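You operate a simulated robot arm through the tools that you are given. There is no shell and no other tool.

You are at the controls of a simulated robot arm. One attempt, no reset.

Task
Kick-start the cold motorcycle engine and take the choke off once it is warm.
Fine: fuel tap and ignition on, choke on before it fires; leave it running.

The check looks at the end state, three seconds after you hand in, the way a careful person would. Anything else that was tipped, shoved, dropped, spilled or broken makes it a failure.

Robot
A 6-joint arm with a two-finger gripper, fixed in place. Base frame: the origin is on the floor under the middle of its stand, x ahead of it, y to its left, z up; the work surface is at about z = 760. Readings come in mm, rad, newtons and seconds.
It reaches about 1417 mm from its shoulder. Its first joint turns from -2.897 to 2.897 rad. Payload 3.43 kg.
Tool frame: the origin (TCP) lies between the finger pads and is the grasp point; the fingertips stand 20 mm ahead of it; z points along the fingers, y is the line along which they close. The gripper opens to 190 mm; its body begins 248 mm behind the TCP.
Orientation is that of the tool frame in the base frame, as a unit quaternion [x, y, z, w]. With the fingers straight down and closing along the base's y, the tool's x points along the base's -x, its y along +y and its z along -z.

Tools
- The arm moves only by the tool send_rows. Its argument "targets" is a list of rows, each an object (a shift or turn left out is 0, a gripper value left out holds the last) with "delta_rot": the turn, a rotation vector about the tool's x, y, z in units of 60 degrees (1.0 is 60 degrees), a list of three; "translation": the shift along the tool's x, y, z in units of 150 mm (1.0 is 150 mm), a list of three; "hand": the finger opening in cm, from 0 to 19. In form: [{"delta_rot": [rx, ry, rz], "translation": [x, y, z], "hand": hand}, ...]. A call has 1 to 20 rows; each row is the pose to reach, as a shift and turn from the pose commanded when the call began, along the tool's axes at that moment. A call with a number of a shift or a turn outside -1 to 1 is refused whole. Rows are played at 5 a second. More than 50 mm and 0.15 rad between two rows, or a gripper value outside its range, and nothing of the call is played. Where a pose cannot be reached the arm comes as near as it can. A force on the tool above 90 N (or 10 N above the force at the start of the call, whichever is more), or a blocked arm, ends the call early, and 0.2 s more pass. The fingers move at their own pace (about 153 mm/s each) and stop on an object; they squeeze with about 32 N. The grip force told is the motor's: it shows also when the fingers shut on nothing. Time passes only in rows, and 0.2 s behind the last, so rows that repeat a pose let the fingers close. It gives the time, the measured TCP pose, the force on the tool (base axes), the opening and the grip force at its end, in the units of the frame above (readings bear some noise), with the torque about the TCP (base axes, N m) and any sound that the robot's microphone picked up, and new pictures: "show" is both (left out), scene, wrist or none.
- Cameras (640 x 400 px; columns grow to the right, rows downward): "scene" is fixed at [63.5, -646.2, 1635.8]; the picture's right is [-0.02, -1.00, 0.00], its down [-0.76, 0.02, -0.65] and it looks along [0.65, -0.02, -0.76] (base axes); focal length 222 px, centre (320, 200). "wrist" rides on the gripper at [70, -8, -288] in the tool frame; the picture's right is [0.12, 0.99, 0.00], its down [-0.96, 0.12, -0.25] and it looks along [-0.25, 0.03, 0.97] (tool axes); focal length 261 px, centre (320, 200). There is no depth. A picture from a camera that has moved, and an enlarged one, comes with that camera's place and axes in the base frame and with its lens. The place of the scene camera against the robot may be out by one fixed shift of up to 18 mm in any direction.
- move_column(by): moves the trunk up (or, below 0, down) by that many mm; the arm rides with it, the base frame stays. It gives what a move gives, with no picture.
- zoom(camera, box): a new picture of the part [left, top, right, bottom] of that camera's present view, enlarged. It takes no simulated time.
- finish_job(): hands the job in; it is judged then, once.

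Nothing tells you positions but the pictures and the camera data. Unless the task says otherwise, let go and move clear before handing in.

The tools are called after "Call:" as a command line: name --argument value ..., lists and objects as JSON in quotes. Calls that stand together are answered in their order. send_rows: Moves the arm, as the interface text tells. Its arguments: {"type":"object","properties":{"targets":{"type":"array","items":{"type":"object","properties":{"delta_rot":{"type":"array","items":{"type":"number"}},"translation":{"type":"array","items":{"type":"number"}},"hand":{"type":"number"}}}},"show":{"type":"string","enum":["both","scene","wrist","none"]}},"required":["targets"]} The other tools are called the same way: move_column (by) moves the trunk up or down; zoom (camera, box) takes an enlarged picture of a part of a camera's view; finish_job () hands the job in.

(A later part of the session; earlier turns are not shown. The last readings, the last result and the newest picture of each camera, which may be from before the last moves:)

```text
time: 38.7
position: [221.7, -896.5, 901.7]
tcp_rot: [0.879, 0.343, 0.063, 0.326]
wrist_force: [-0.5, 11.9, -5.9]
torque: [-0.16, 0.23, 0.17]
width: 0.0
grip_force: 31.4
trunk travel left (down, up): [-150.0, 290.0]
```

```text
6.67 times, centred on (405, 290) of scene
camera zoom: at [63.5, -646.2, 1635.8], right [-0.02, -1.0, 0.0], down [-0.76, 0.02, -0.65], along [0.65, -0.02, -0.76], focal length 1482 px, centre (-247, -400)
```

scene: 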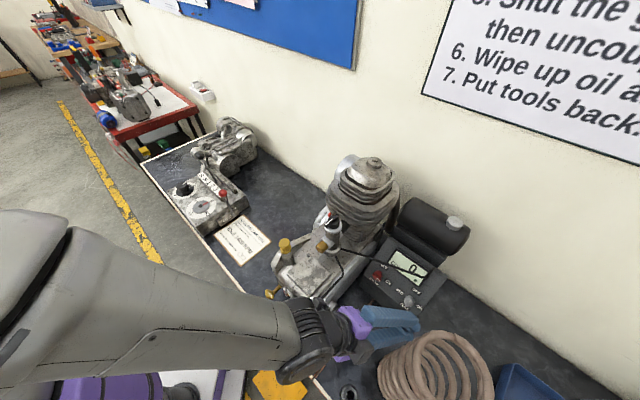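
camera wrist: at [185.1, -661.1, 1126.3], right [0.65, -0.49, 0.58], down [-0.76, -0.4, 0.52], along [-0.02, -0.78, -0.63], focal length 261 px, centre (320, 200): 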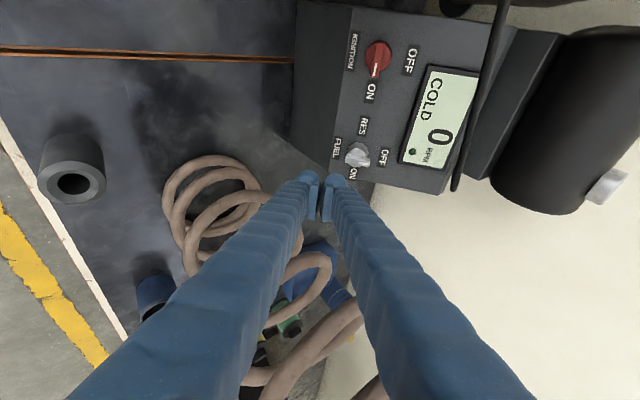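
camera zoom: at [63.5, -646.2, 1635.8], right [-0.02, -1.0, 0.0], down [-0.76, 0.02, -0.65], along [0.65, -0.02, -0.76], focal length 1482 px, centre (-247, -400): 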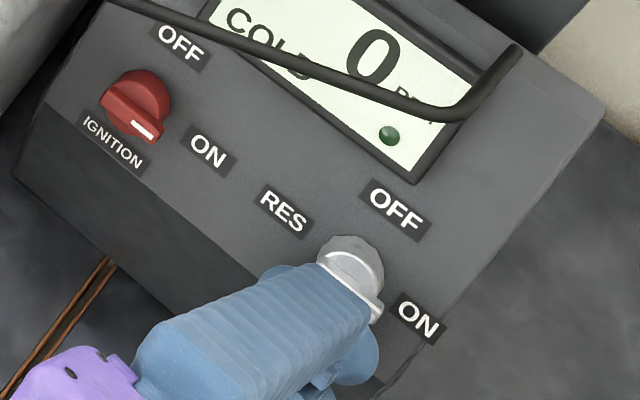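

The bar looks close to ON and the push-back suggests its stop. I'll back the tip away downward and out to see the knob clearly.

Call:
send_rows --targets '[{"translation": [0, -0.06, 0]}, {"translation": [0, -0.1, -0.1]}, {"translation": [0, -0.12, -0.3]}]' --show "none"

Call:
zoom --camera "wrist" --box '[270, 110, 410, 250]'

Call:
zoom --camera "scene" --box '[370, 260, 440, 320]'

```text
time: 39.5
position: [196.1, -865.6, 926.3]
tcp_rot: [0.879, 0.34, 0.062, 0.328]
wrist_force: [-0.4, -0.6, -0.4]
torque: [0.01, -0.02, 0.04]
width: 0.0
grip_force: 31.8
trunk travel left (down, up): [-150.0, 290.0]
```

```text
2.86 times, centred on (340, 180) of wrist
camera zoom: at [148.8, -663.5, 1136.9], right [0.65, -0.47, 0.6], down [-0.75, -0.55, 0.37], along [0.15, -0.69, -0.71], focal length 745 px, centre (263, 257)
```

zoom: 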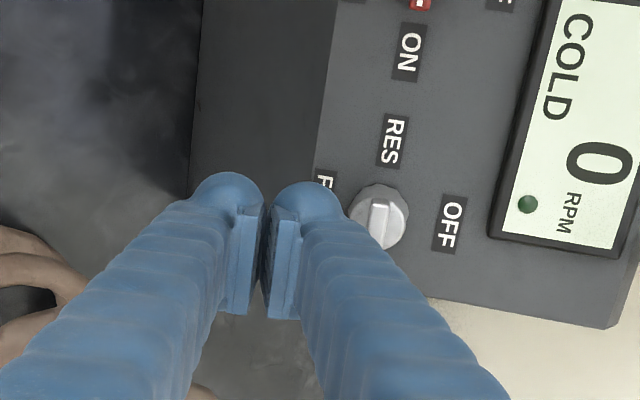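

```text
6.67 times, centred on (405, 290) of scene
camera zoom: at [63.5, -646.2, 1635.8], right [-0.02, -1.0, 0.0], down [-0.76, 0.02, -0.65], along [0.65, -0.02, -0.76], focal length 1482 px, centre (-247, -400)
```

zoom: 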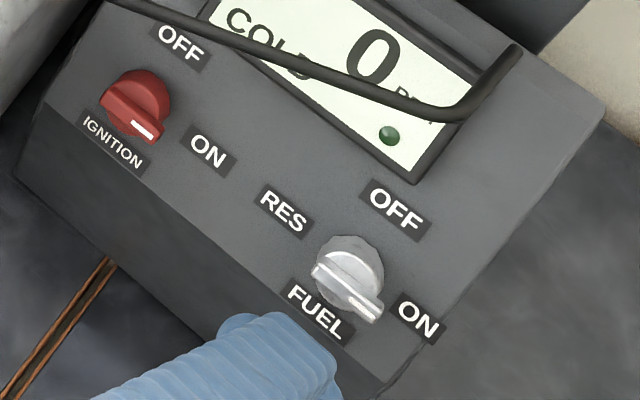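

Both knobs appear to be at ON. I'll zoom further to check the fuel knob's exact angle.

Call:
zoom --camera "wrist" --box '[340, 120, 400, 220]'

Call:
zoom --camera "scene" --box '[392, 285, 427, 320]'

Call:
zoom --camera "scene" --box '[362, 255, 397, 290]'

```text
4.00 times, centred on (370, 170) of wrist
camera zoom: at [148.8, -663.5, 1136.9], right [0.65, -0.47, 0.6], down [-0.75, -0.55, 0.37], along [0.15, -0.69, -0.71], focal length 1043 px, centre (120, 320)
```

zoom: 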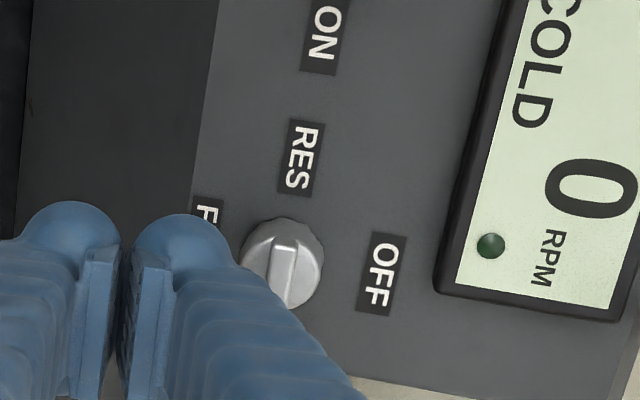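

```text
11.43 times, centred on (410, 302) of scene
camera zoom: at [63.5, -646.2, 1635.8], right [-0.02, -1.0, 0.0], down [-0.76, 0.02, -0.65], along [0.65, -0.02, -0.76], focal length 2541 px, centre (-703, -971)
```

zoom: 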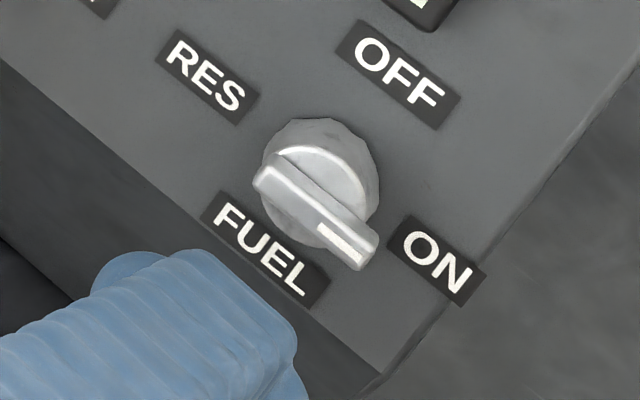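

```text
11.43 times, centred on (380, 272) of scene
camera zoom: at [63.5, -646.2, 1635.8], right [-0.02, -1.0, 0.0], down [-0.76, 0.02, -0.65], along [0.65, -0.02, -0.76], focal length 2541 px, centre (-360, -629)
```

zoom: 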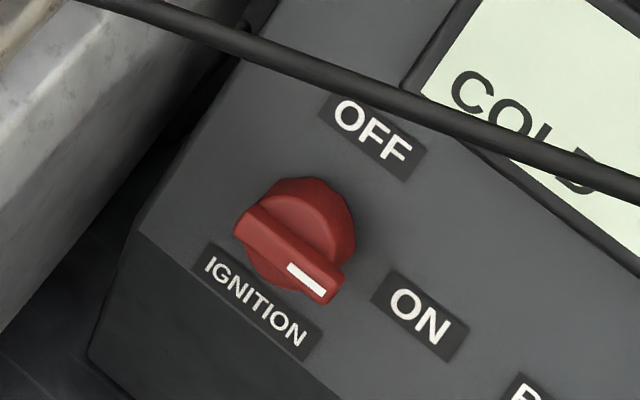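

The fuel bar is at about 85° and the ignition bar about 89°. I'll give the fuel bar a tiny extra nudge with the tip under its right half.

Call:
send_rows --targets '[{"translation": [0, 0.02, 0.1]}, {"translation": [0, 0.03, 0.29]}, {"translation": [0.02, 0.07, 0.295]}, {"translation": [0.03, 0.11, 0.295]}, {"translation": [0.03, 0.135, 0.295]}, {"translation": [0.03, 0.135, 0.295]}]' --show "none"

Call:
zoom --camera "scene" --box '[392, 285, 427, 320]'

```text
time: 40.9
position: [221.5, -895.4, 901.7]
tcp_rot: [0.881, 0.34, 0.061, 0.324]
wrist_force: [-11.4, 16.5, -15.3]
torque: [0.0, 0.17, 0.17]
width: 0.0
grip_force: 31.5
trunk travel left (down, up): [-150.0, 290.0]
```

```text
11.43 times, centred on (410, 302) of scene
camera zoom: at [63.5, -646.2, 1635.8], right [-0.02, -1.0, 0.0], down [-0.76, 0.02, -0.65], along [0.65, -0.02, -0.76], focal length 2541 px, centre (-703, -971)
```

zoom: 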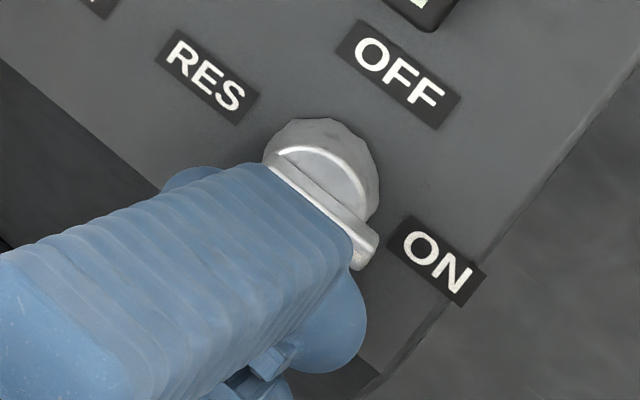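

The bar is against its ON stop and won't turn further. I'll retreat along the tool axis and then lift toward the carburettor.

Call:
send_rows --targets '[{"translation": [-0.02, -0.08, 0]}, {"translation": [-0.02, -0.12, -0.2]}, {"translation": [-0.02, -0.12, -0.5]}, {"translation": [-0.02, -0.12, -0.8]}, {"translation": [-0.02, -0.12, -1.0]}]' --show "scene"

Call:
zoom --camera "scene" --box '[350, 240, 440, 320]'

```text
time: 42.1
position: [161.3, -809.6, 1009.9]
tcp_rot: [0.879, 0.34, 0.062, 0.328]
wrist_force: [0.2, -0.5, 0.7]
torque: [0.03, 0.03, 0.01]
width: 0.0
grip_force: 32.7
trunk travel left (down, up): [-150.0, 290.0]
```

scene: 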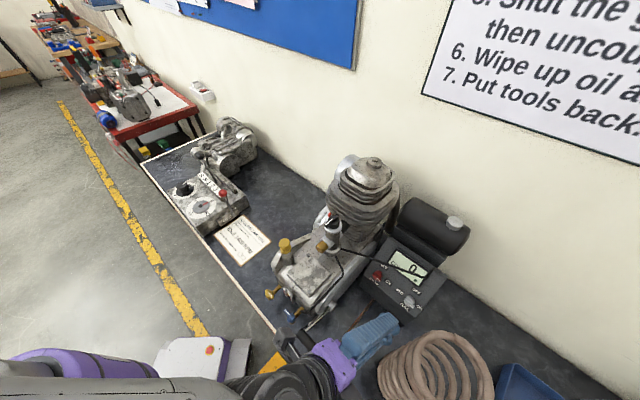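

```text
5.00 times, centred on (395, 280) of scene
camera zoom: at [63.5, -646.2, 1635.8], right [-0.02, -1.0, 0.0], down [-0.76, 0.02, -0.65], along [0.65, -0.02, -0.76], focal length 1112 px, centre (-55, -200)
```

zoom: 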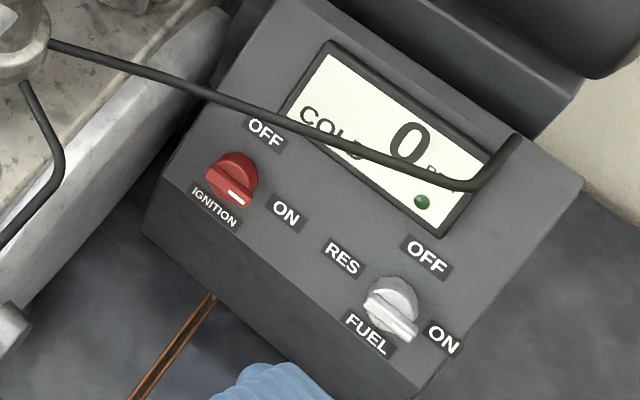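

Fuel and ignition are both ON. I'll now lift and bring the tool back to vertical for the choke knob on the carburettor.

Call:
send_rows --targets '[{"translation": [-0.017, 0.09, -0.11], "delta_rot": [0.0283, 0.0433, -0.1056]}, {"translation": [-0.033, 0.177, -0.222], "delta_rot": [0.0566, 0.0865, -0.2113]}, {"translation": [-0.05, 0.265, -0.333], "delta_rot": [0.0849, 0.1298, -0.3169]}, {"translation": [-0.065, 0.354, -0.443], "delta_rot": [0.1133, 0.173, -0.4226]}, {"translation": [-0.08, 0.442, -0.554], "delta_rot": [0.1416, 0.2163, -0.5282]}, {"translation": [-0.098, 0.53, -0.665], "delta_rot": [0.1699, 0.2595, -0.6339]}, {"translation": [-0.114, 0.619, -0.776], "delta_rot": [0.1982, 0.3028, -0.7395]}]' --show "none"

Call:
send_rows --targets '[{"delta_rot": [0.0283, 0.0433, -0.1056]}, {"delta_rot": [0.0566, 0.0865, -0.2113]}, {"delta_rot": [0.0849, 0.1298, -0.3169]}, {"delta_rot": [0.1133, 0.173, -0.4226]}, {"delta_rot": [0.1416, 0.2163, -0.5282]}, {"delta_rot": [0.1699, 0.2595, -0.6339]}, {"delta_rot": [0.1982, 0.3028, -0.7395]}]' --show "both"

```text
time: 43.7
position: [162.6, -809.5, 1161.0]
tcp_rot: [0.694, 0.697, 0.034, 0.179]
wrist_force: [-0.4, -0.3, 0.3]
torque: [-0.02, 0.01, 0.01]
width: 0.0
grip_force: 32.3
trunk travel left (down, up): [-150.0, 290.0]
```

```text
time: 45.3
position: [161.8, -811.1, 1161.1]
tcp_rot: [0.382, 0.924, -0.001, -0.001]
wrist_force: [0.8, -0.1, 0.5]
torque: [-0.04, 0.02, 0.0]
width: 0.0
grip_force: 31.5
trunk travel left (down, up): [-150.0, 290.0]
camera wrist: at [107.4, -767.1, 1448.1], right [0.62, 0.79, 0.0], down [0.76, -0.6, 0.25], along [0.19, -0.15, -0.97], focal length 261 px, centre (320, 200)
```

scene: 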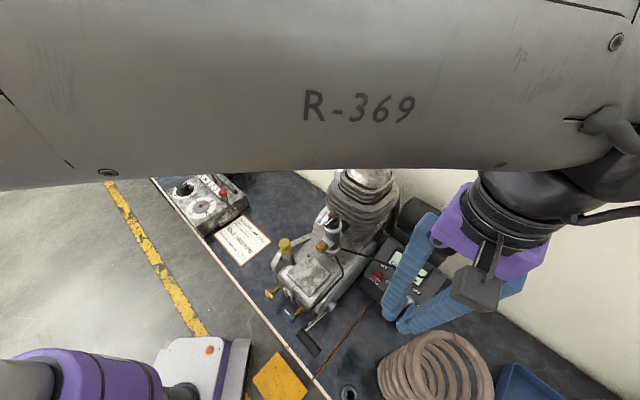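
wrist: 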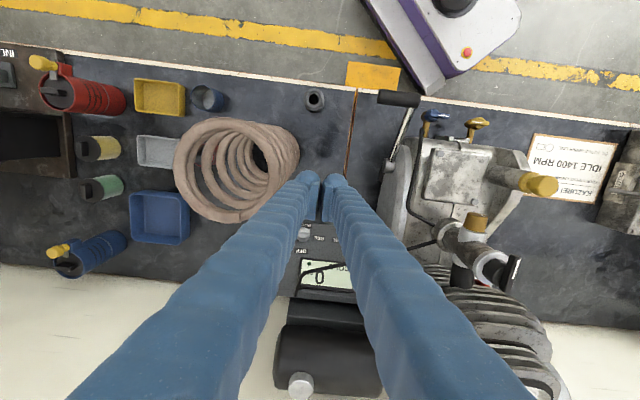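

The tool is vertical and aligned with the bench. I'll lift and slide over above the carburettor.

Call:
send_rows --targets '[{"translation": [0, 0.05, -0.25]}, {"translation": [0, 0.15, -0.5]}, {"translation": [0, 0.3, -0.75]}, {"translation": [0, 0.5, -1.0]}]' --show "none"

Call:
send_rows --targets '[{"translation": [-0.1, 0.28, 0]}, {"translation": [-0.2, 0.56, 0]}, {"translation": [-0.3, 0.84, 0]}, {"translation": [-0.35, 1.0, 0], "hand": 9}, {"translation": [-0.35, 1.0, 0], "hand": 9}, {"translation": [-0.35, 1.0, 0], "hand": 9}]' --show "both"

```text
time: 46.3
position: [214.8, -757.3, 1310.4]
tcp_rot: [0.382, 0.924, -0.001, -0.001]
wrist_force: [0.6, -1.1, 0.8]
torque: [0.01, 0.05, 0.0]
width: 0.2
grip_force: 31.7
trunk travel left (down, up): [-150.0, 290.0]
```

```text
time: 47.7
position: [357.6, -689.0, 1309.9]
tcp_rot: [0.382, 0.924, 0.001, -0.001]
wrist_force: [-0.4, -0.9, -0.3]
torque: [0.03, 0.01, 0.0]
width: 90.2
grip_force: 0.0
trunk travel left (down, up): [-150.0, 290.0]
camera wrist: at [303.1, -645.6, 1597.5], right [0.62, 0.79, 0.0], down [0.76, -0.6, 0.25], along [0.19, -0.15, -0.97], focal length 261 px, centre (320, 200)
```

scene: 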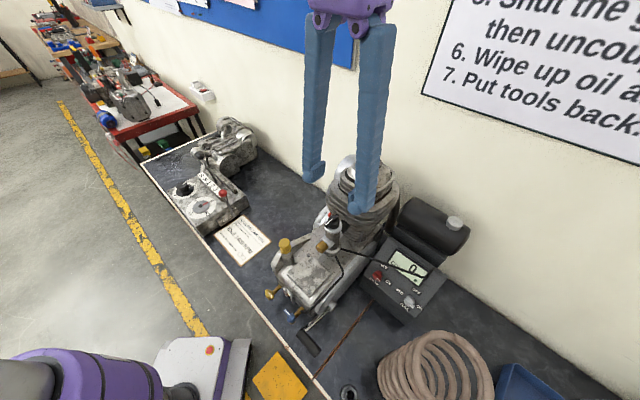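
wrist: 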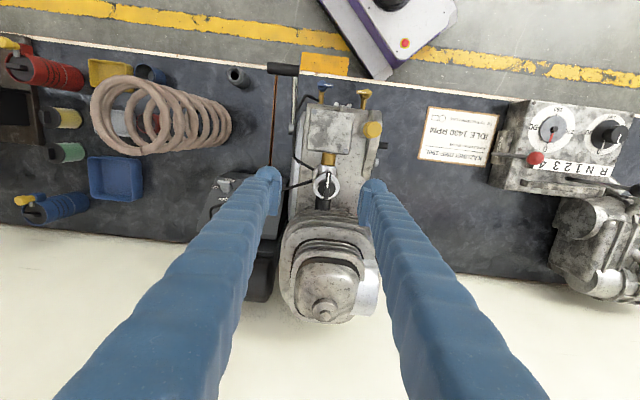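

I'm above the carburettor. I'll zoom on the choke knob and around it for labels.

Call:
zoom --camera "wrist" --box '[290, 140, 370, 230]'

Call:
zoom --camera "wrist" --box '[310, 165, 345, 205]'

Call:
zoom --camera "wrist" --box '[255, 50, 415, 190]'

Call:
zoom --camera "wrist" --box '[265, 200, 400, 330]'

```text
4.44 times, centred on (330, 185) of wrist
camera zoom: at [303.1, -645.6, 1597.5], right [0.62, 0.79, 0.0], down [0.76, -0.6, 0.25], along [0.19, -0.15, -0.97], focal length 1158 px, centre (276, 267)
```

zoom: 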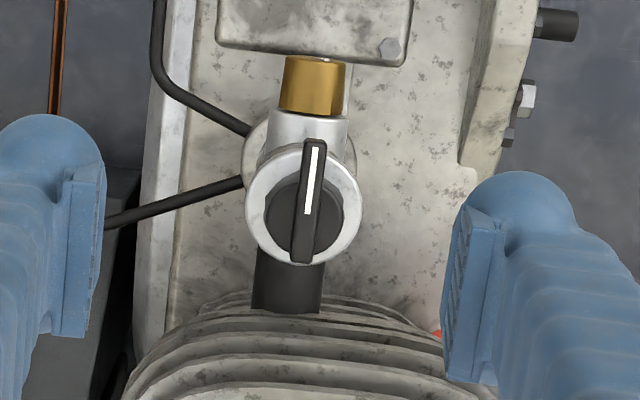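

```text
10.00 times, centred on (328, 185) of wrist
camera zoom: at [303.1, -645.6, 1597.5], right [0.62, 0.79, 0.0], down [0.76, -0.6, 0.25], along [0.19, -0.15, -0.97], focal length 2606 px, centre (245, 350)
```

zoom: 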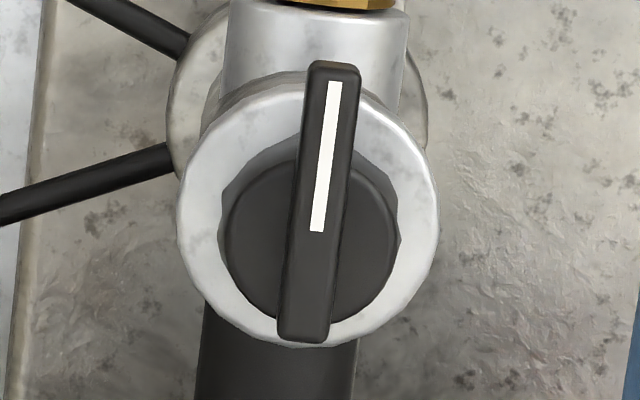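

```text
2.86 times, centred on (335, 120) of wrist
camera zoom: at [303.1, -645.6, 1597.5], right [0.62, 0.79, 0.0], down [0.76, -0.6, 0.25], along [0.19, -0.15, -0.97], focal length 745 px, centre (277, 429)
```

zoom: 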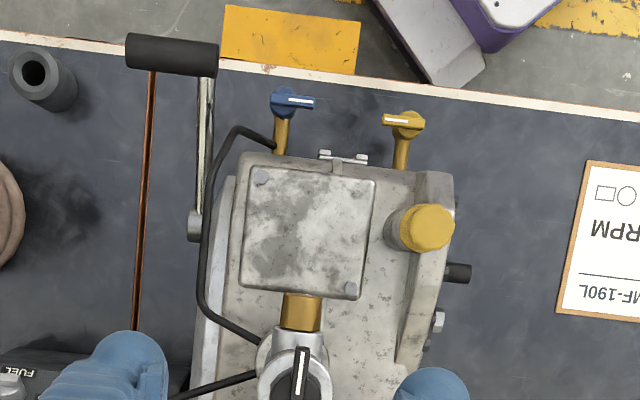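

```text
3.08 times, centred on (332, 265) of wrist
camera zoom: at [303.1, -645.6, 1597.5], right [0.62, 0.79, 0.0], down [0.76, -0.6, 0.25], along [0.19, -0.15, -0.97], focal length 802 px, centre (282, 0)
```

zoom: 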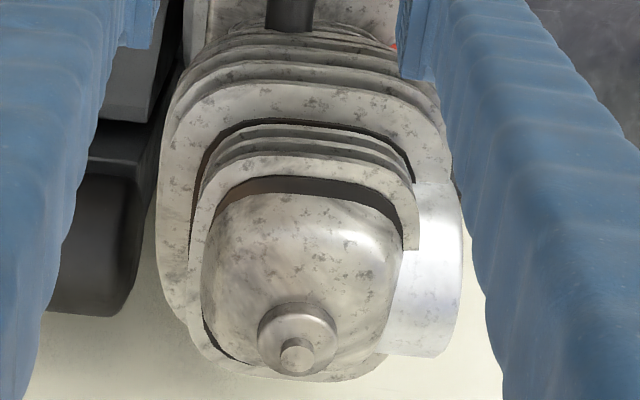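

No labels, but the bar lies along the airflow direction, so I take it as choke off. I'll descend over it with the fingers either side and check alignment.

Call:
send_rows --targets '[{"translation": [-0.03, 0.03, 0.2], "hand": 5}, {"translation": [-0.06, 0.07, 0.4], "hand": 5}, {"translation": [-0.093, 0.109, 0.6], "hand": 3}, {"translation": [-0.093, 0.109, 0.733], "hand": 3}]' --show "both"

Call:
zoom --camera "wrist" --box '[280, 130, 370, 230]'

Call:
zoom --camera "scene" --box '[310, 180, 370, 240]'

```text
time: 48.7
position: [380.3, -686.0, 1198.6]
tcp_rot: [0.383, 0.924, 0.001, 0.0]
wrist_force: [0.3, -0.7, 0.5]
torque: [0.02, 0.01, 0.01]
width: 30.0
grip_force: 0.0
trunk travel left (down, up): [-150.0, 290.0]
camera wrist: at [325.7, -643.9, 1486.1], right [0.62, 0.79, 0.0], down [0.76, -0.6, 0.25], along [0.19, -0.15, -0.97], focal length 261 px, centre (320, 200)
```

scene: 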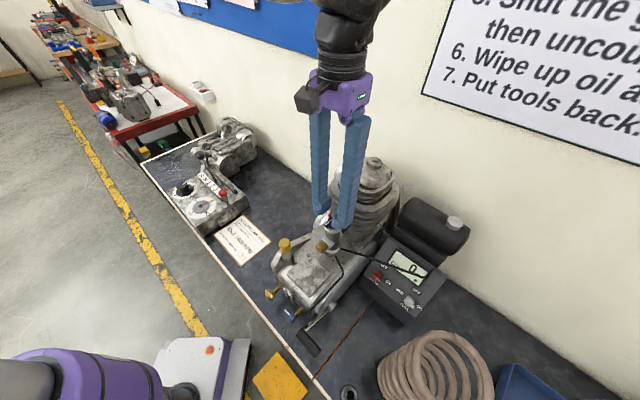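
wrist: 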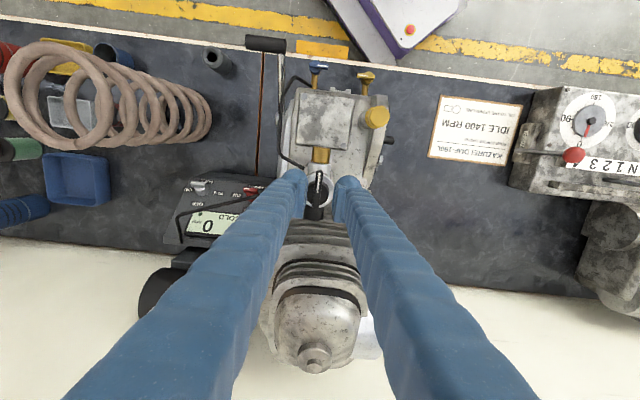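

```text
4.00 times, centred on (325, 180) of wrist
camera zoom: at [325.7, -643.9, 1486.1], right [0.62, 0.79, 0.0], down [0.76, -0.6, 0.25], along [0.19, -0.15, -0.97], focal length 1043 px, centre (300, 280)
```

zoom: 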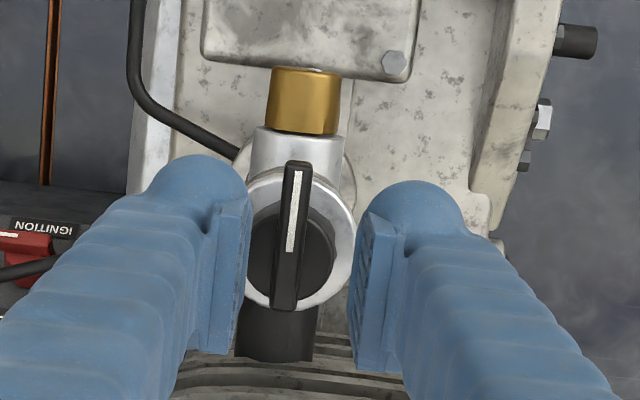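

```text
6.67 times, centred on (340, 210) of scene
camera zoom: at [63.5, -646.2, 1635.8], right [-0.02, -1.0, 0.0], down [-0.76, 0.02, -0.65], along [0.65, -0.02, -0.76], focal length 1482 px, centre (187, 133)
```

zoom: 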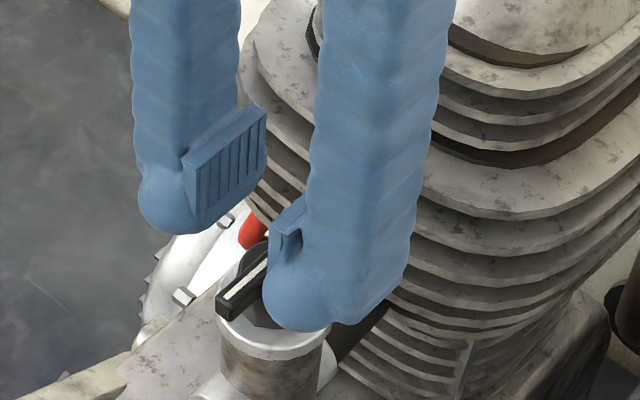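

The bar is about 2 mm left of centre. I'll correct and descend to just above gripping depth.

Call:
send_rows --targets '[{"translation": [0, -0.015, 0.06], "hand": 2.6}, {"translation": [0, -0.015, 0.12], "hand": 2.6}, {"translation": [0, -0.015, 0.17], "hand": 2.6}]' --show "none"

Call:
zoom --camera "wrist" --box '[280, 130, 370, 230]'

Call:
zoom --camera "scene" --box '[310, 180, 370, 240]'

```text
time: 49.5
position: [377.2, -687.0, 1174.8]
tcp_rot: [0.382, 0.924, -0.001, -0.001]
wrist_force: [-0.1, -1.4, 9.8]
torque: [-0.16, 0.07, 0.0]
width: 26.1
grip_force: 0.1
trunk travel left (down, up): [-150.0, 290.0]
```

```text
4.00 times, centred on (325, 180) of wrist
camera zoom: at [323.1, -644.4, 1462.8], right [0.62, 0.79, 0.0], down [0.76, -0.6, 0.25], along [0.19, -0.15, -0.97], focal length 1043 px, centre (300, 280)
```

zoom: 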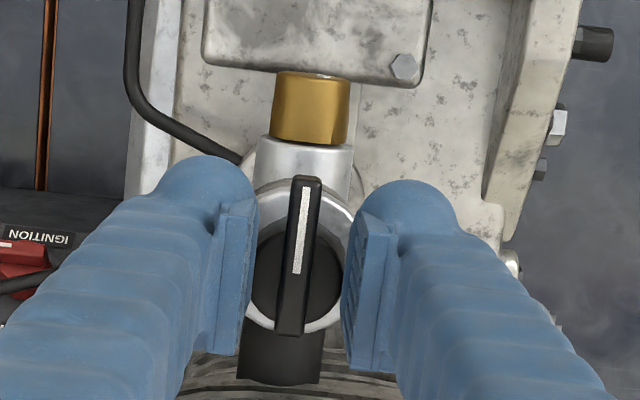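

```text
6.67 times, centred on (340, 210) of scene
camera zoom: at [63.5, -646.2, 1635.8], right [-0.02, -1.0, 0.0], down [-0.76, 0.02, -0.65], along [0.65, -0.02, -0.76], focal length 1482 px, centre (187, 133)
```

zoom: 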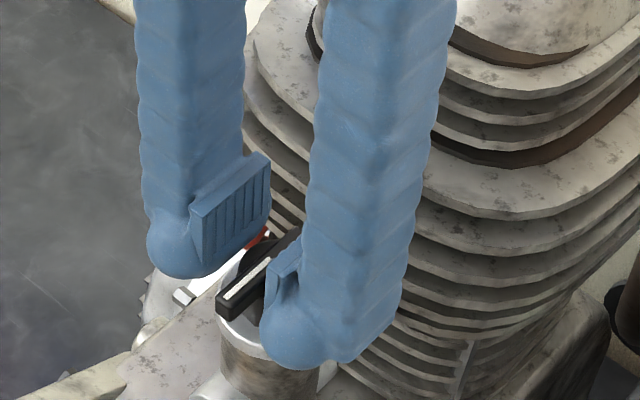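

There's light contact, about 10 N, so I'm deep enough. I'll raise 3 mm and close on the bar.

Call:
send_rows --targets '[{"translation": [0, 0, -0.02], "hand": 2.6}, {"translation": [0, 0, -0.02], "hand": 1.2}, {"translation": [0, 0, -0.02], "hand": 0}, {"translation": [0, 0, -0.02], "hand": 0}]' --show "none"

Call:
zoom --camera "wrist" --box '[280, 130, 370, 230]'

Call:
zoom --camera "scene" --box '[310, 180, 370, 240]'

```text
time: 50.5
position: [377.6, -688.2, 1179.4]
tcp_rot: [0.383, 0.924, -0.002, 0.0]
wrist_force: [-0.9, -9.1, 29.5]
torque: [0.17, 0.15, -0.04]
width: 8.0
grip_force: 41.9
trunk travel left (down, up): [-150.0, 290.0]
```

```text
4.00 times, centred on (325, 180) of wrist
camera zoom: at [322.0, -644.3, 1467.0], right [0.62, 0.79, 0.0], down [0.76, -0.6, 0.25], along [0.19, -0.16, -0.97], focal length 1043 px, centre (300, 280)
```

zoom: 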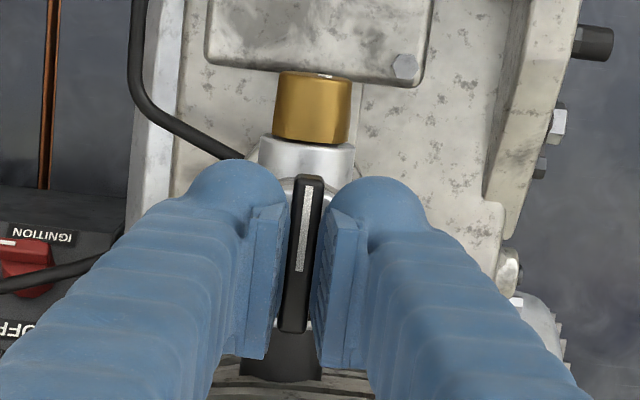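

```text
6.67 times, centred on (340, 210) of scene
camera zoom: at [63.5, -646.2, 1635.8], right [-0.02, -1.0, 0.0], down [-0.76, 0.02, -0.65], along [0.65, -0.02, -0.76], focal length 1482 px, centre (187, 133)
```

zoom: 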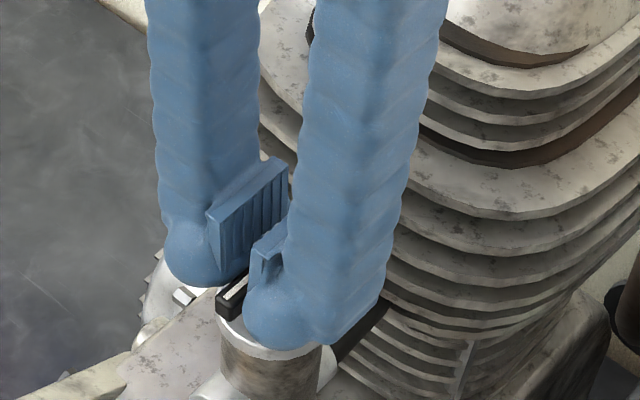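

The choke bar is gripped at 8.0 mm. I'll relieve the upward force and try a small clockwise turn to see whether it moves freely.

Call:
send_rows --targets '[{"translation": [0, 0, -0.015]}, {"translation": [0, 0, -0.022]}]' --show "none"

Call:
send_rows --targets '[{"delta_rot": [0, 0, 0.07]}, {"delta_rot": [0, 0, 0.14]}, {"delta_rot": [0, 0, 0.2]}]' --show "none"

Call:
zoom --camera "wrist" --box '[280, 130, 370, 230]'

Call:
zoom --camera "scene" --box '[310, 180, 370, 240]'

```text
time: 51.1
position: [377.8, -689.3, 1180.0]
tcp_rot: [0.383, 0.924, 0.001, -0.001]
wrist_force: [-1.3, -14.0, 5.8]
torque: [-0.89, -0.78, -0.08]
width: 8.2
grip_force: 41.6
trunk travel left (down, up): [-150.0, 290.0]
```

```text
time: 51.9
position: [378.2, -688.1, 1179.6]
tcp_rot: [0.478, 0.878, 0.002, -0.003]
wrist_force: [4.4, -2.9, -6.9]
torque: [-0.12, -0.12, 0.01]
width: 8.3
grip_force: 41.7
trunk travel left (down, up): [-150.0, 290.0]
```

```text
4.00 times, centred on (325, 180) of wrist
camera zoom: at [334.3, -634.7, 1467.5], right [0.77, 0.64, 0.0], down [0.62, -0.75, 0.24], along [0.16, -0.19, -0.97], focal length 1043 px, centre (300, 280)
```

zoom: 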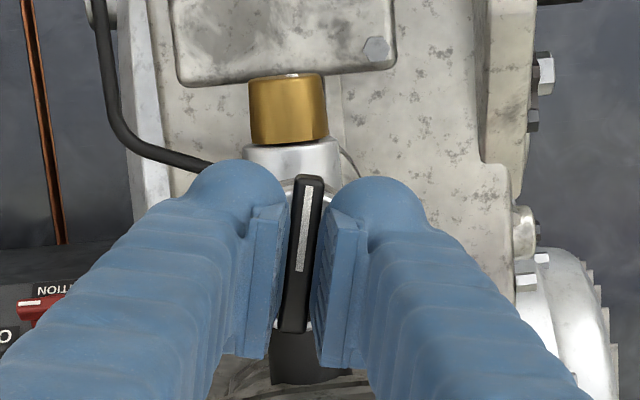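

```text
6.67 times, centred on (340, 210) of scene
camera zoom: at [63.5, -646.2, 1635.8], right [-0.02, -1.0, 0.0], down [-0.76, 0.02, -0.65], along [0.65, -0.02, -0.76], focal length 1482 px, centre (187, 133)
```

zoom: 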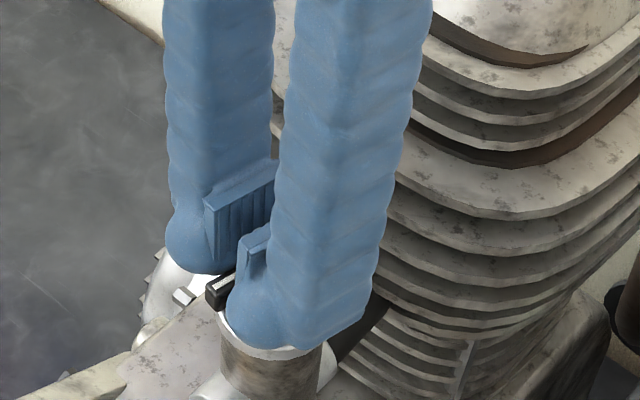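

It turns clockwise freely with almost no torque. I'll continue the turn in stages, watching for an end stop.

Call:
send_rows --targets '[{"delta_rot": [0, 0, 0.12]}, {"delta_rot": [0, 0, 0.24]}, {"delta_rot": [0, 0, 0.36]}, {"delta_rot": [0, 0, 0.48]}, {"delta_rot": [0, 0, 0.6]}, {"delta_rot": [0, 0, 0.72]}]' --show "none"

Call:
zoom --camera "wrist" --box '[280, 130, 370, 230]'

Call:
zoom --camera "scene" --box '[310, 180, 370, 240]'

```text
time: 53.3
position: [382.4, -685.7, 1179.7]
tcp_rot: [0.767, 0.642, -0.001, -0.001]
wrist_force: [32.2, 9.9, -6.7]
torque: [0.38, -0.32, 0.15]
width: 8.1
grip_force: 42.3
trunk travel left (down, up): [-150.0, 290.0]
```

```text
4.00 times, centred on (325, 180) of wrist
camera zoom: at [388.1, -616.3, 1467.3], right [1.0, -0.06, 0.0], down [-0.06, -0.97, 0.25], along [-0.02, -0.25, -0.97], focal length 1043 px, centre (300, 280)
```

zoom: 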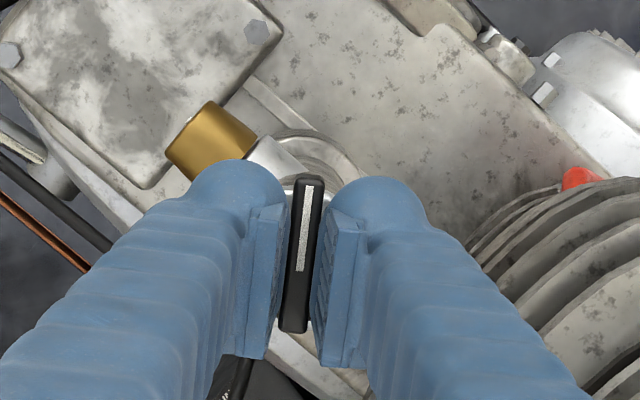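

```text
6.67 times, centred on (340, 210) of scene
camera zoom: at [63.5, -646.2, 1635.8], right [-0.02, -1.0, 0.0], down [-0.76, 0.02, -0.65], along [0.65, -0.02, -0.76], focal length 1482 px, centre (187, 133)
```

zoom: 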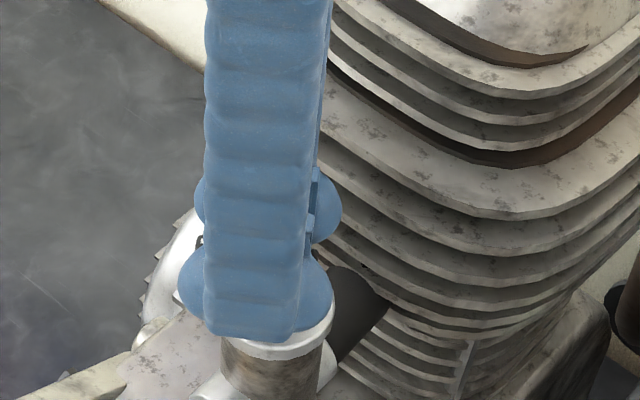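

It has turned about 55°, and the side force tells me the knob's axis is a few mm behind the bar centre. I'll shift to follow the true axis and continue to 90°.

Call:
send_rows --targets '[{"translation": [0.005, 0.02, 0], "delta_rot": [0, 0, 0.05]}, {"translation": [0.008, 0.032, 0], "delta_rot": [0, 0, 0.17]}, {"translation": [0.009, 0.036, 0], "delta_rot": [0, 0, 0.29]}, {"translation": [0.009, 0.04, 0], "delta_rot": [0, 0, 0.41]}]' --show "none"

Call:
zoom --camera "wrist" --box '[280, 130, 370, 230]'

```text
time: 54.3
position: [383.3, -687.1, 1181.6]
tcp_rot: [0.887, 0.463, -0.001, -0.001]
wrist_force: [3.3, 3.7, 2.9]
torque: [-0.13, 0.0, 2.06]
width: 16.4
grip_force: 45.0
trunk travel left (down, up): [-150.0, 290.0]
```

```text
4.00 times, centred on (325, 180) of wrist
camera zoom: at [418.6, -625.4, 1468.9], right [0.88, -0.47, 0.0], down [-0.45, -0.85, 0.25], along [-0.12, -0.22, -0.97], focal length 1043 px, centre (300, 280)
```

zoom: 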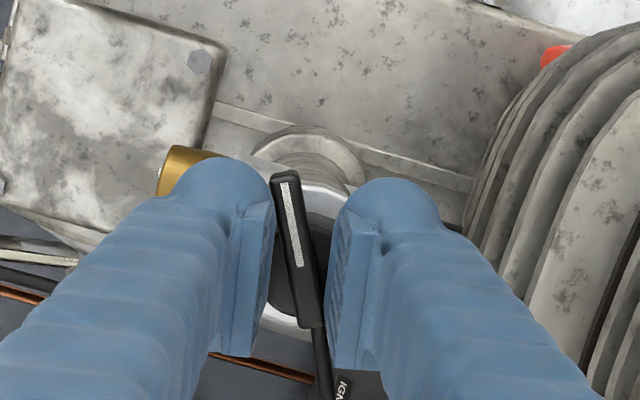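

The bar stopped following at about 64° and the torque rose to 2 Nm, so it's at its choke-on stop. I'll ease back the overshoot, open and lift clear to look.

Call:
send_rows --targets '[{"delta_rot": [0, 0, -0.1]}, {"delta_rot": [0, 0, -0.22]}, {"delta_rot": [0, 0, -0.22], "hand": 3.5}, {"delta_rot": [0, 0, -0.22], "hand": 3.5}, {"translation": [0, 0, -0.2], "delta_rot": [0, 0, -0.22], "hand": 3.5}, {"translation": [0, 0, -0.45], "delta_rot": [0, 0, -0.22], "hand": 5}, {"translation": [0, 0, -0.7], "delta_rot": [0, 0, -0.22], "hand": 7}]' --show "wrist"

Call:
zoom --camera "wrist" --box '[280, 130, 370, 230]'

Call:
zoom --camera "scene" --box '[310, 190, 430, 310]'

```text
time: 55.9
position: [384.3, -687.2, 1288.4]
tcp_rot: [0.827, 0.562, 0.0, 0.0]
wrist_force: [0.7, 0.0, 0.6]
torque: [-0.01, 0.01, 0.02]
width: 69.9
grip_force: 0.0
trunk travel left (down, up): [-150.0, 290.0]
camera wrist: at [403.2, -619.2, 1573.9], right [0.97, -0.26, 0.0], down [-0.25, -0.94, 0.25], along [-0.07, -0.24, -0.97], focal length 261 px, centre (320, 200)
```

wrist: 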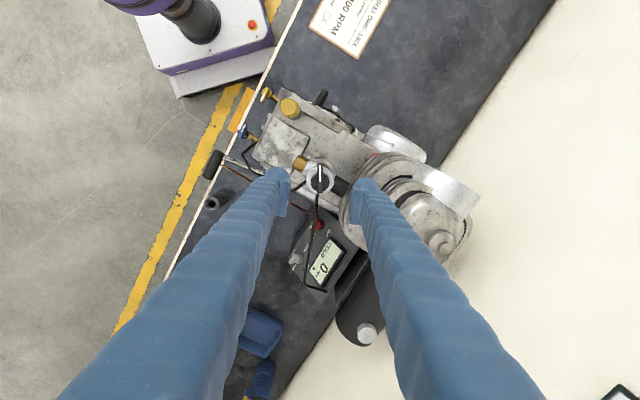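

```text
4.00 times, centred on (325, 180) of wrist
camera zoom: at [403.2, -619.2, 1573.9], right [0.97, -0.26, 0.0], down [-0.25, -0.94, 0.25], along [-0.07, -0.24, -0.97], focal length 1043 px, centre (300, 280)
```

zoom: 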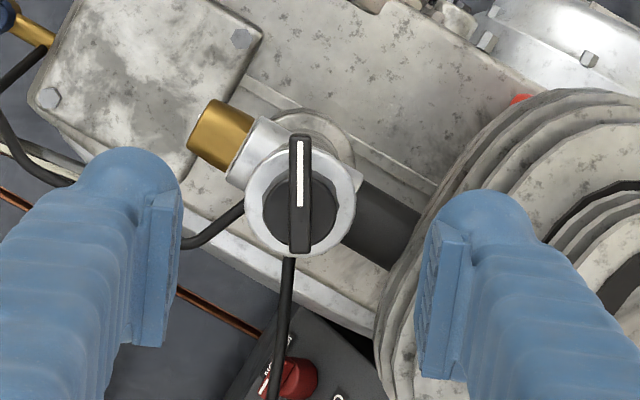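

```text
3.33 times, centred on (370, 250) of scene
camera zoom: at [63.5, -646.2, 1635.8], right [-0.02, -1.0, 0.0], down [-0.76, 0.02, -0.65], along [0.65, -0.02, -0.76], focal length 741 px, centre (153, 33)
```

zoom: 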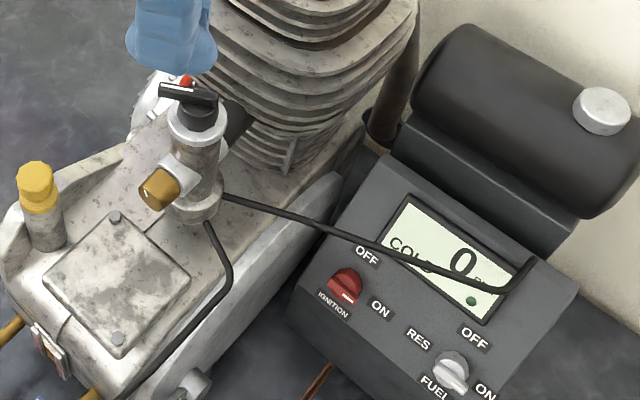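

The choke now stands at its 60° stop. The kick pedal is next, at about (u=-338, v=-545, z=966). I'll close the fingers and move above it with the two fingertips arranged as a cradle across the pedal.

Call:
send_rows --targets '[{"translation": [-0.02, -0.15, 0], "delta_rot": [0, 0, 0.08], "hand": 0}, {"translation": [-0.05, -0.35, 0], "delta_rot": [0, 0, 0.2], "hand": 0}, {"translation": [-0.08, -0.58, 0], "delta_rot": [0, 0, 0.3], "hand": 0}, {"translation": [-0.118, -0.824, 0], "delta_rot": [0, 0, 0.39], "hand": 0}]' --show "none"

Call:
send_rows --targets '[{"translation": [-0.09, -0.14, 0.1]}, {"translation": [-0.175, -0.284, 0.3]}, {"translation": [-0.26, -0.426, 0.5]}, {"translation": [-0.35, -0.57, 0.7]}, {"translation": [-0.437, -0.71, 0.9]}]' --show "both"

```text
time: 56.9
position: [260.0, -658.2, 1287.3]
tcp_rot: [0.924, 0.382, 0.0, -0.001]
wrist_force: [-0.7, -0.3, 0.6]
torque: [0.01, -0.11, 0.01]
width: 0.0
grip_force: 32.2
trunk travel left (down, up): [-150.0, 290.0]
```

```text
time: 58.1
position: [140.7, -631.2, 1154.1]
tcp_rot: [0.924, 0.383, -0.001, -0.001]
wrist_force: [0.7, 0.1, -0.3]
torque: [-0.02, 0.0, -0.05]
width: 0.0
grip_force: 32.1
trunk travel left (down, up): [-150.0, 290.0]
camera wrist: at [185.7, -575.9, 1441.1], right [0.79, -0.62, 0.0], down [-0.6, -0.76, 0.25], along [-0.15, -0.19, -0.97], focal length 261 px, centre (320, 200)
```

scene: 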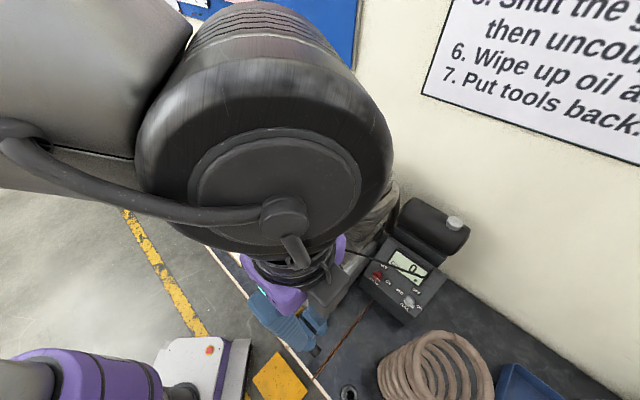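
wrist: 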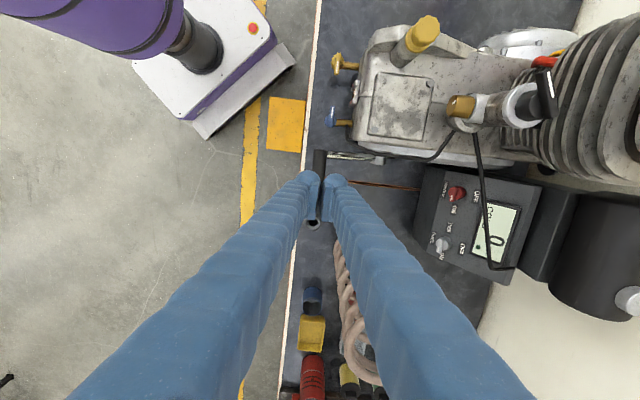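

I'm above the pedal, and it shows right between the two fingertips. I'll zoom to confirm.

Call:
zoom --camera "wrist" --box '[280, 130, 380, 240]'

Call:
zoom --camera "scene" --box '[230, 260, 430, 380]'

```text
3.64 times, centred on (330, 185) of wrist
camera zoom: at [185.7, -575.9, 1441.1], right [0.79, -0.62, 0.0], down [-0.6, -0.76, 0.25], along [-0.15, -0.19, -0.97], focal length 948 px, centre (284, 254)
```

zoom: 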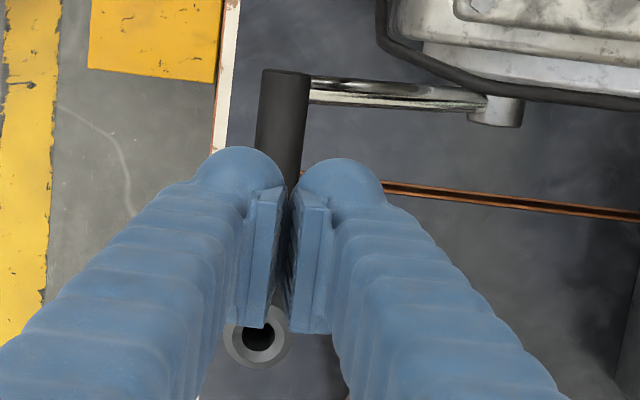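

```text
3.20 times, centred on (330, 320) of scene
camera zoom: at [63.5, -646.2, 1635.8], right [-0.02, -1.0, 0.0], down [-0.76, 0.02, -0.65], along [0.65, -0.02, -0.76], focal length 712 px, centre (288, -184)
```

zoom: 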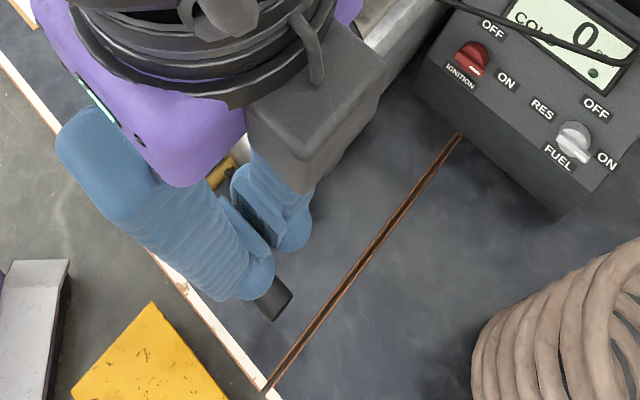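

The pedal axis is within 3 mm of the cradle centre. I'll descend until just above contact.

Call:
send_rows --targets '[{"translation": [0, -0.006, 0.24]}, {"translation": [0, -0.012, 0.48]}, {"translation": [0, -0.012, 0.72]}, {"translation": [0, -0.012, 0.92]}, {"translation": [0, -0.012, 1.0]}]' --show "wrist"

Call:
zoom --camera "wrist" --box '[280, 100, 380, 240]'

Call:
zoom --camera "scene" --box '[260, 270, 360, 370]'

```text
time: 59.3
position: [138.4, -629.4, 1002.0]
tcp_rot: [0.924, 0.383, -0.001, -0.001]
wrist_force: [0.7, -0.5, 0.3]
torque: [0.05, 0.02, 0.0]
width: 0.0
grip_force: 31.8
trunk travel left (down, up): [-150.0, 290.0]
camera wrist: at [183.6, -574.1, 1288.7], right [0.79, -0.62, 0.0], down [-0.6, -0.76, 0.25], along [-0.15, -0.19, -0.97], focal length 261 px, centre (320, 200)
```

wrist: 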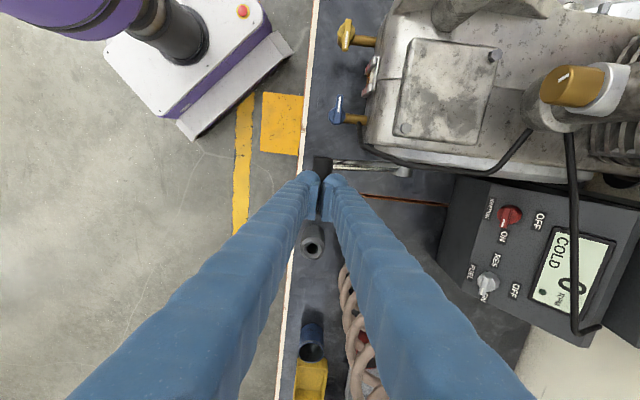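

```text
2.86 times, centred on (330, 170) of wrist
camera zoom: at [183.6, -574.1, 1288.7], right [0.79, -0.62, 0.0], down [-0.6, -0.76, 0.25], along [-0.15, -0.19, -0.97], focal length 745 px, centre (291, 286)
```

zoom: 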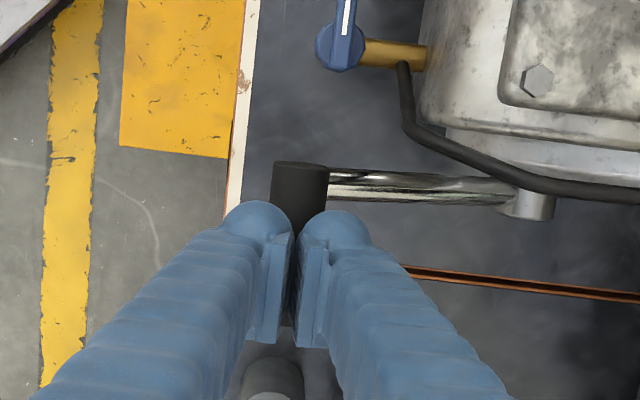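

```text
4.00 times, centred on (310, 320) of scene
camera zoom: at [63.5, -646.2, 1635.8], right [-0.02, -1.0, 0.0], down [-0.76, 0.02, -0.65], along [0.65, -0.02, -0.76], focal length 889 px, centre (360, -280)
```

zoom: 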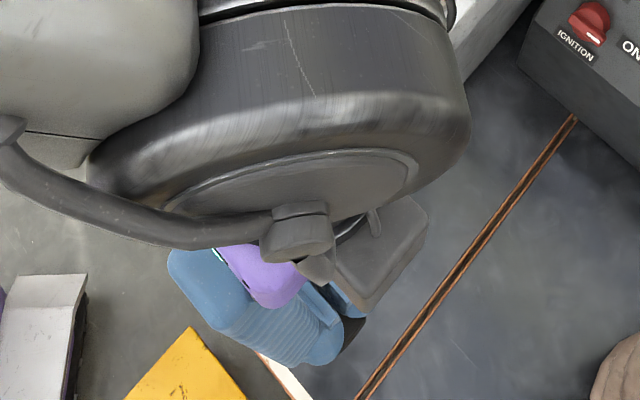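

Centred over the pedal. I'll lower a little to feel contact.

Call:
send_rows --targets '[{"translation": [0, 0, 0.04]}, {"translation": [0, 0, 0.08]}]' --show "none"

```text
time: 59.9
position: [136.5, -626.2, 989.7]
tcp_rot: [0.924, 0.383, 0.0, -0.001]
wrist_force: [-17.2, 8.1, 13.2]
torque: [0.2, 0.38, 0.03]
width: 0.0
grip_force: 34.6
trunk travel left (down, up): [-150.0, 290.0]
```

Contact found: the pedal centre is near v=-544.5, z=967. I'll kick now with a fast downward stroke following the lever's arc.

Call:
send_rows --targets '[{"translation": [0, 0.01, 0.0]}, {"translation": [0, -0.104, 0.253]}, {"translation": [0, -0.129, 0.571]}, {"translation": [0, -0.049, 0.88]}, {"translation": [0, 0.014, 1.0]}]' --show "both"

```text
time: 60.9
position: [128.9, -617.7, 874.0]
tcp_rot: [0.925, 0.381, -0.001, 0.0]
wrist_force: [-8.9, 12.2, 38.6]
torque: [0.57, 0.05, -0.3]
width: 0.0
grip_force: 34.4
trunk travel left (down, up): [-150.0, 290.0]
stopped in row 5: the force on the tool passed its limit at 159 N (the readings are from after the stop); the commanded pose is now the measured one
camera wrist: at [174.7, -562.5, 1160.9], right [0.78, -0.62, 0.0], down [-0.6, -0.76, 0.25], along [-0.16, -0.19, -0.97], focal length 261 px, centre (320, 200)
```

scene: 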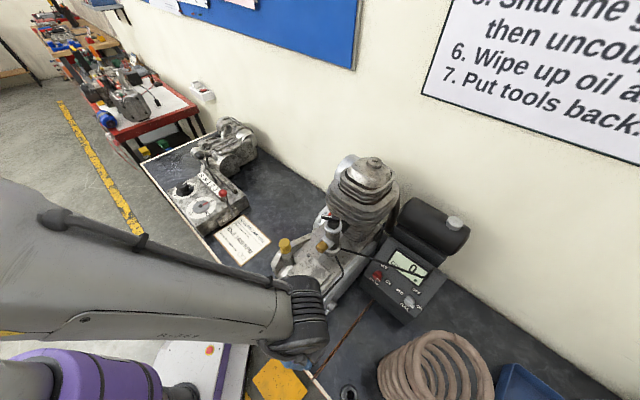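
wrist: 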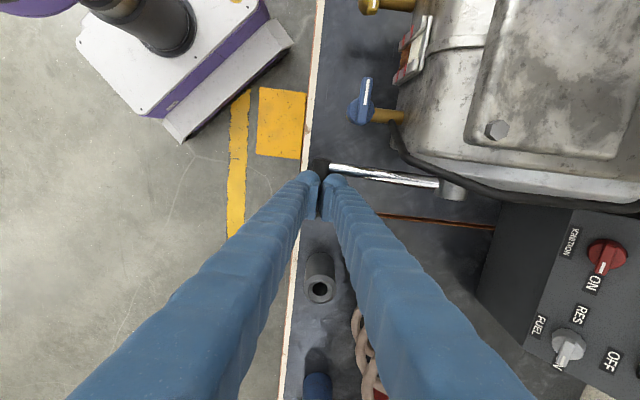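

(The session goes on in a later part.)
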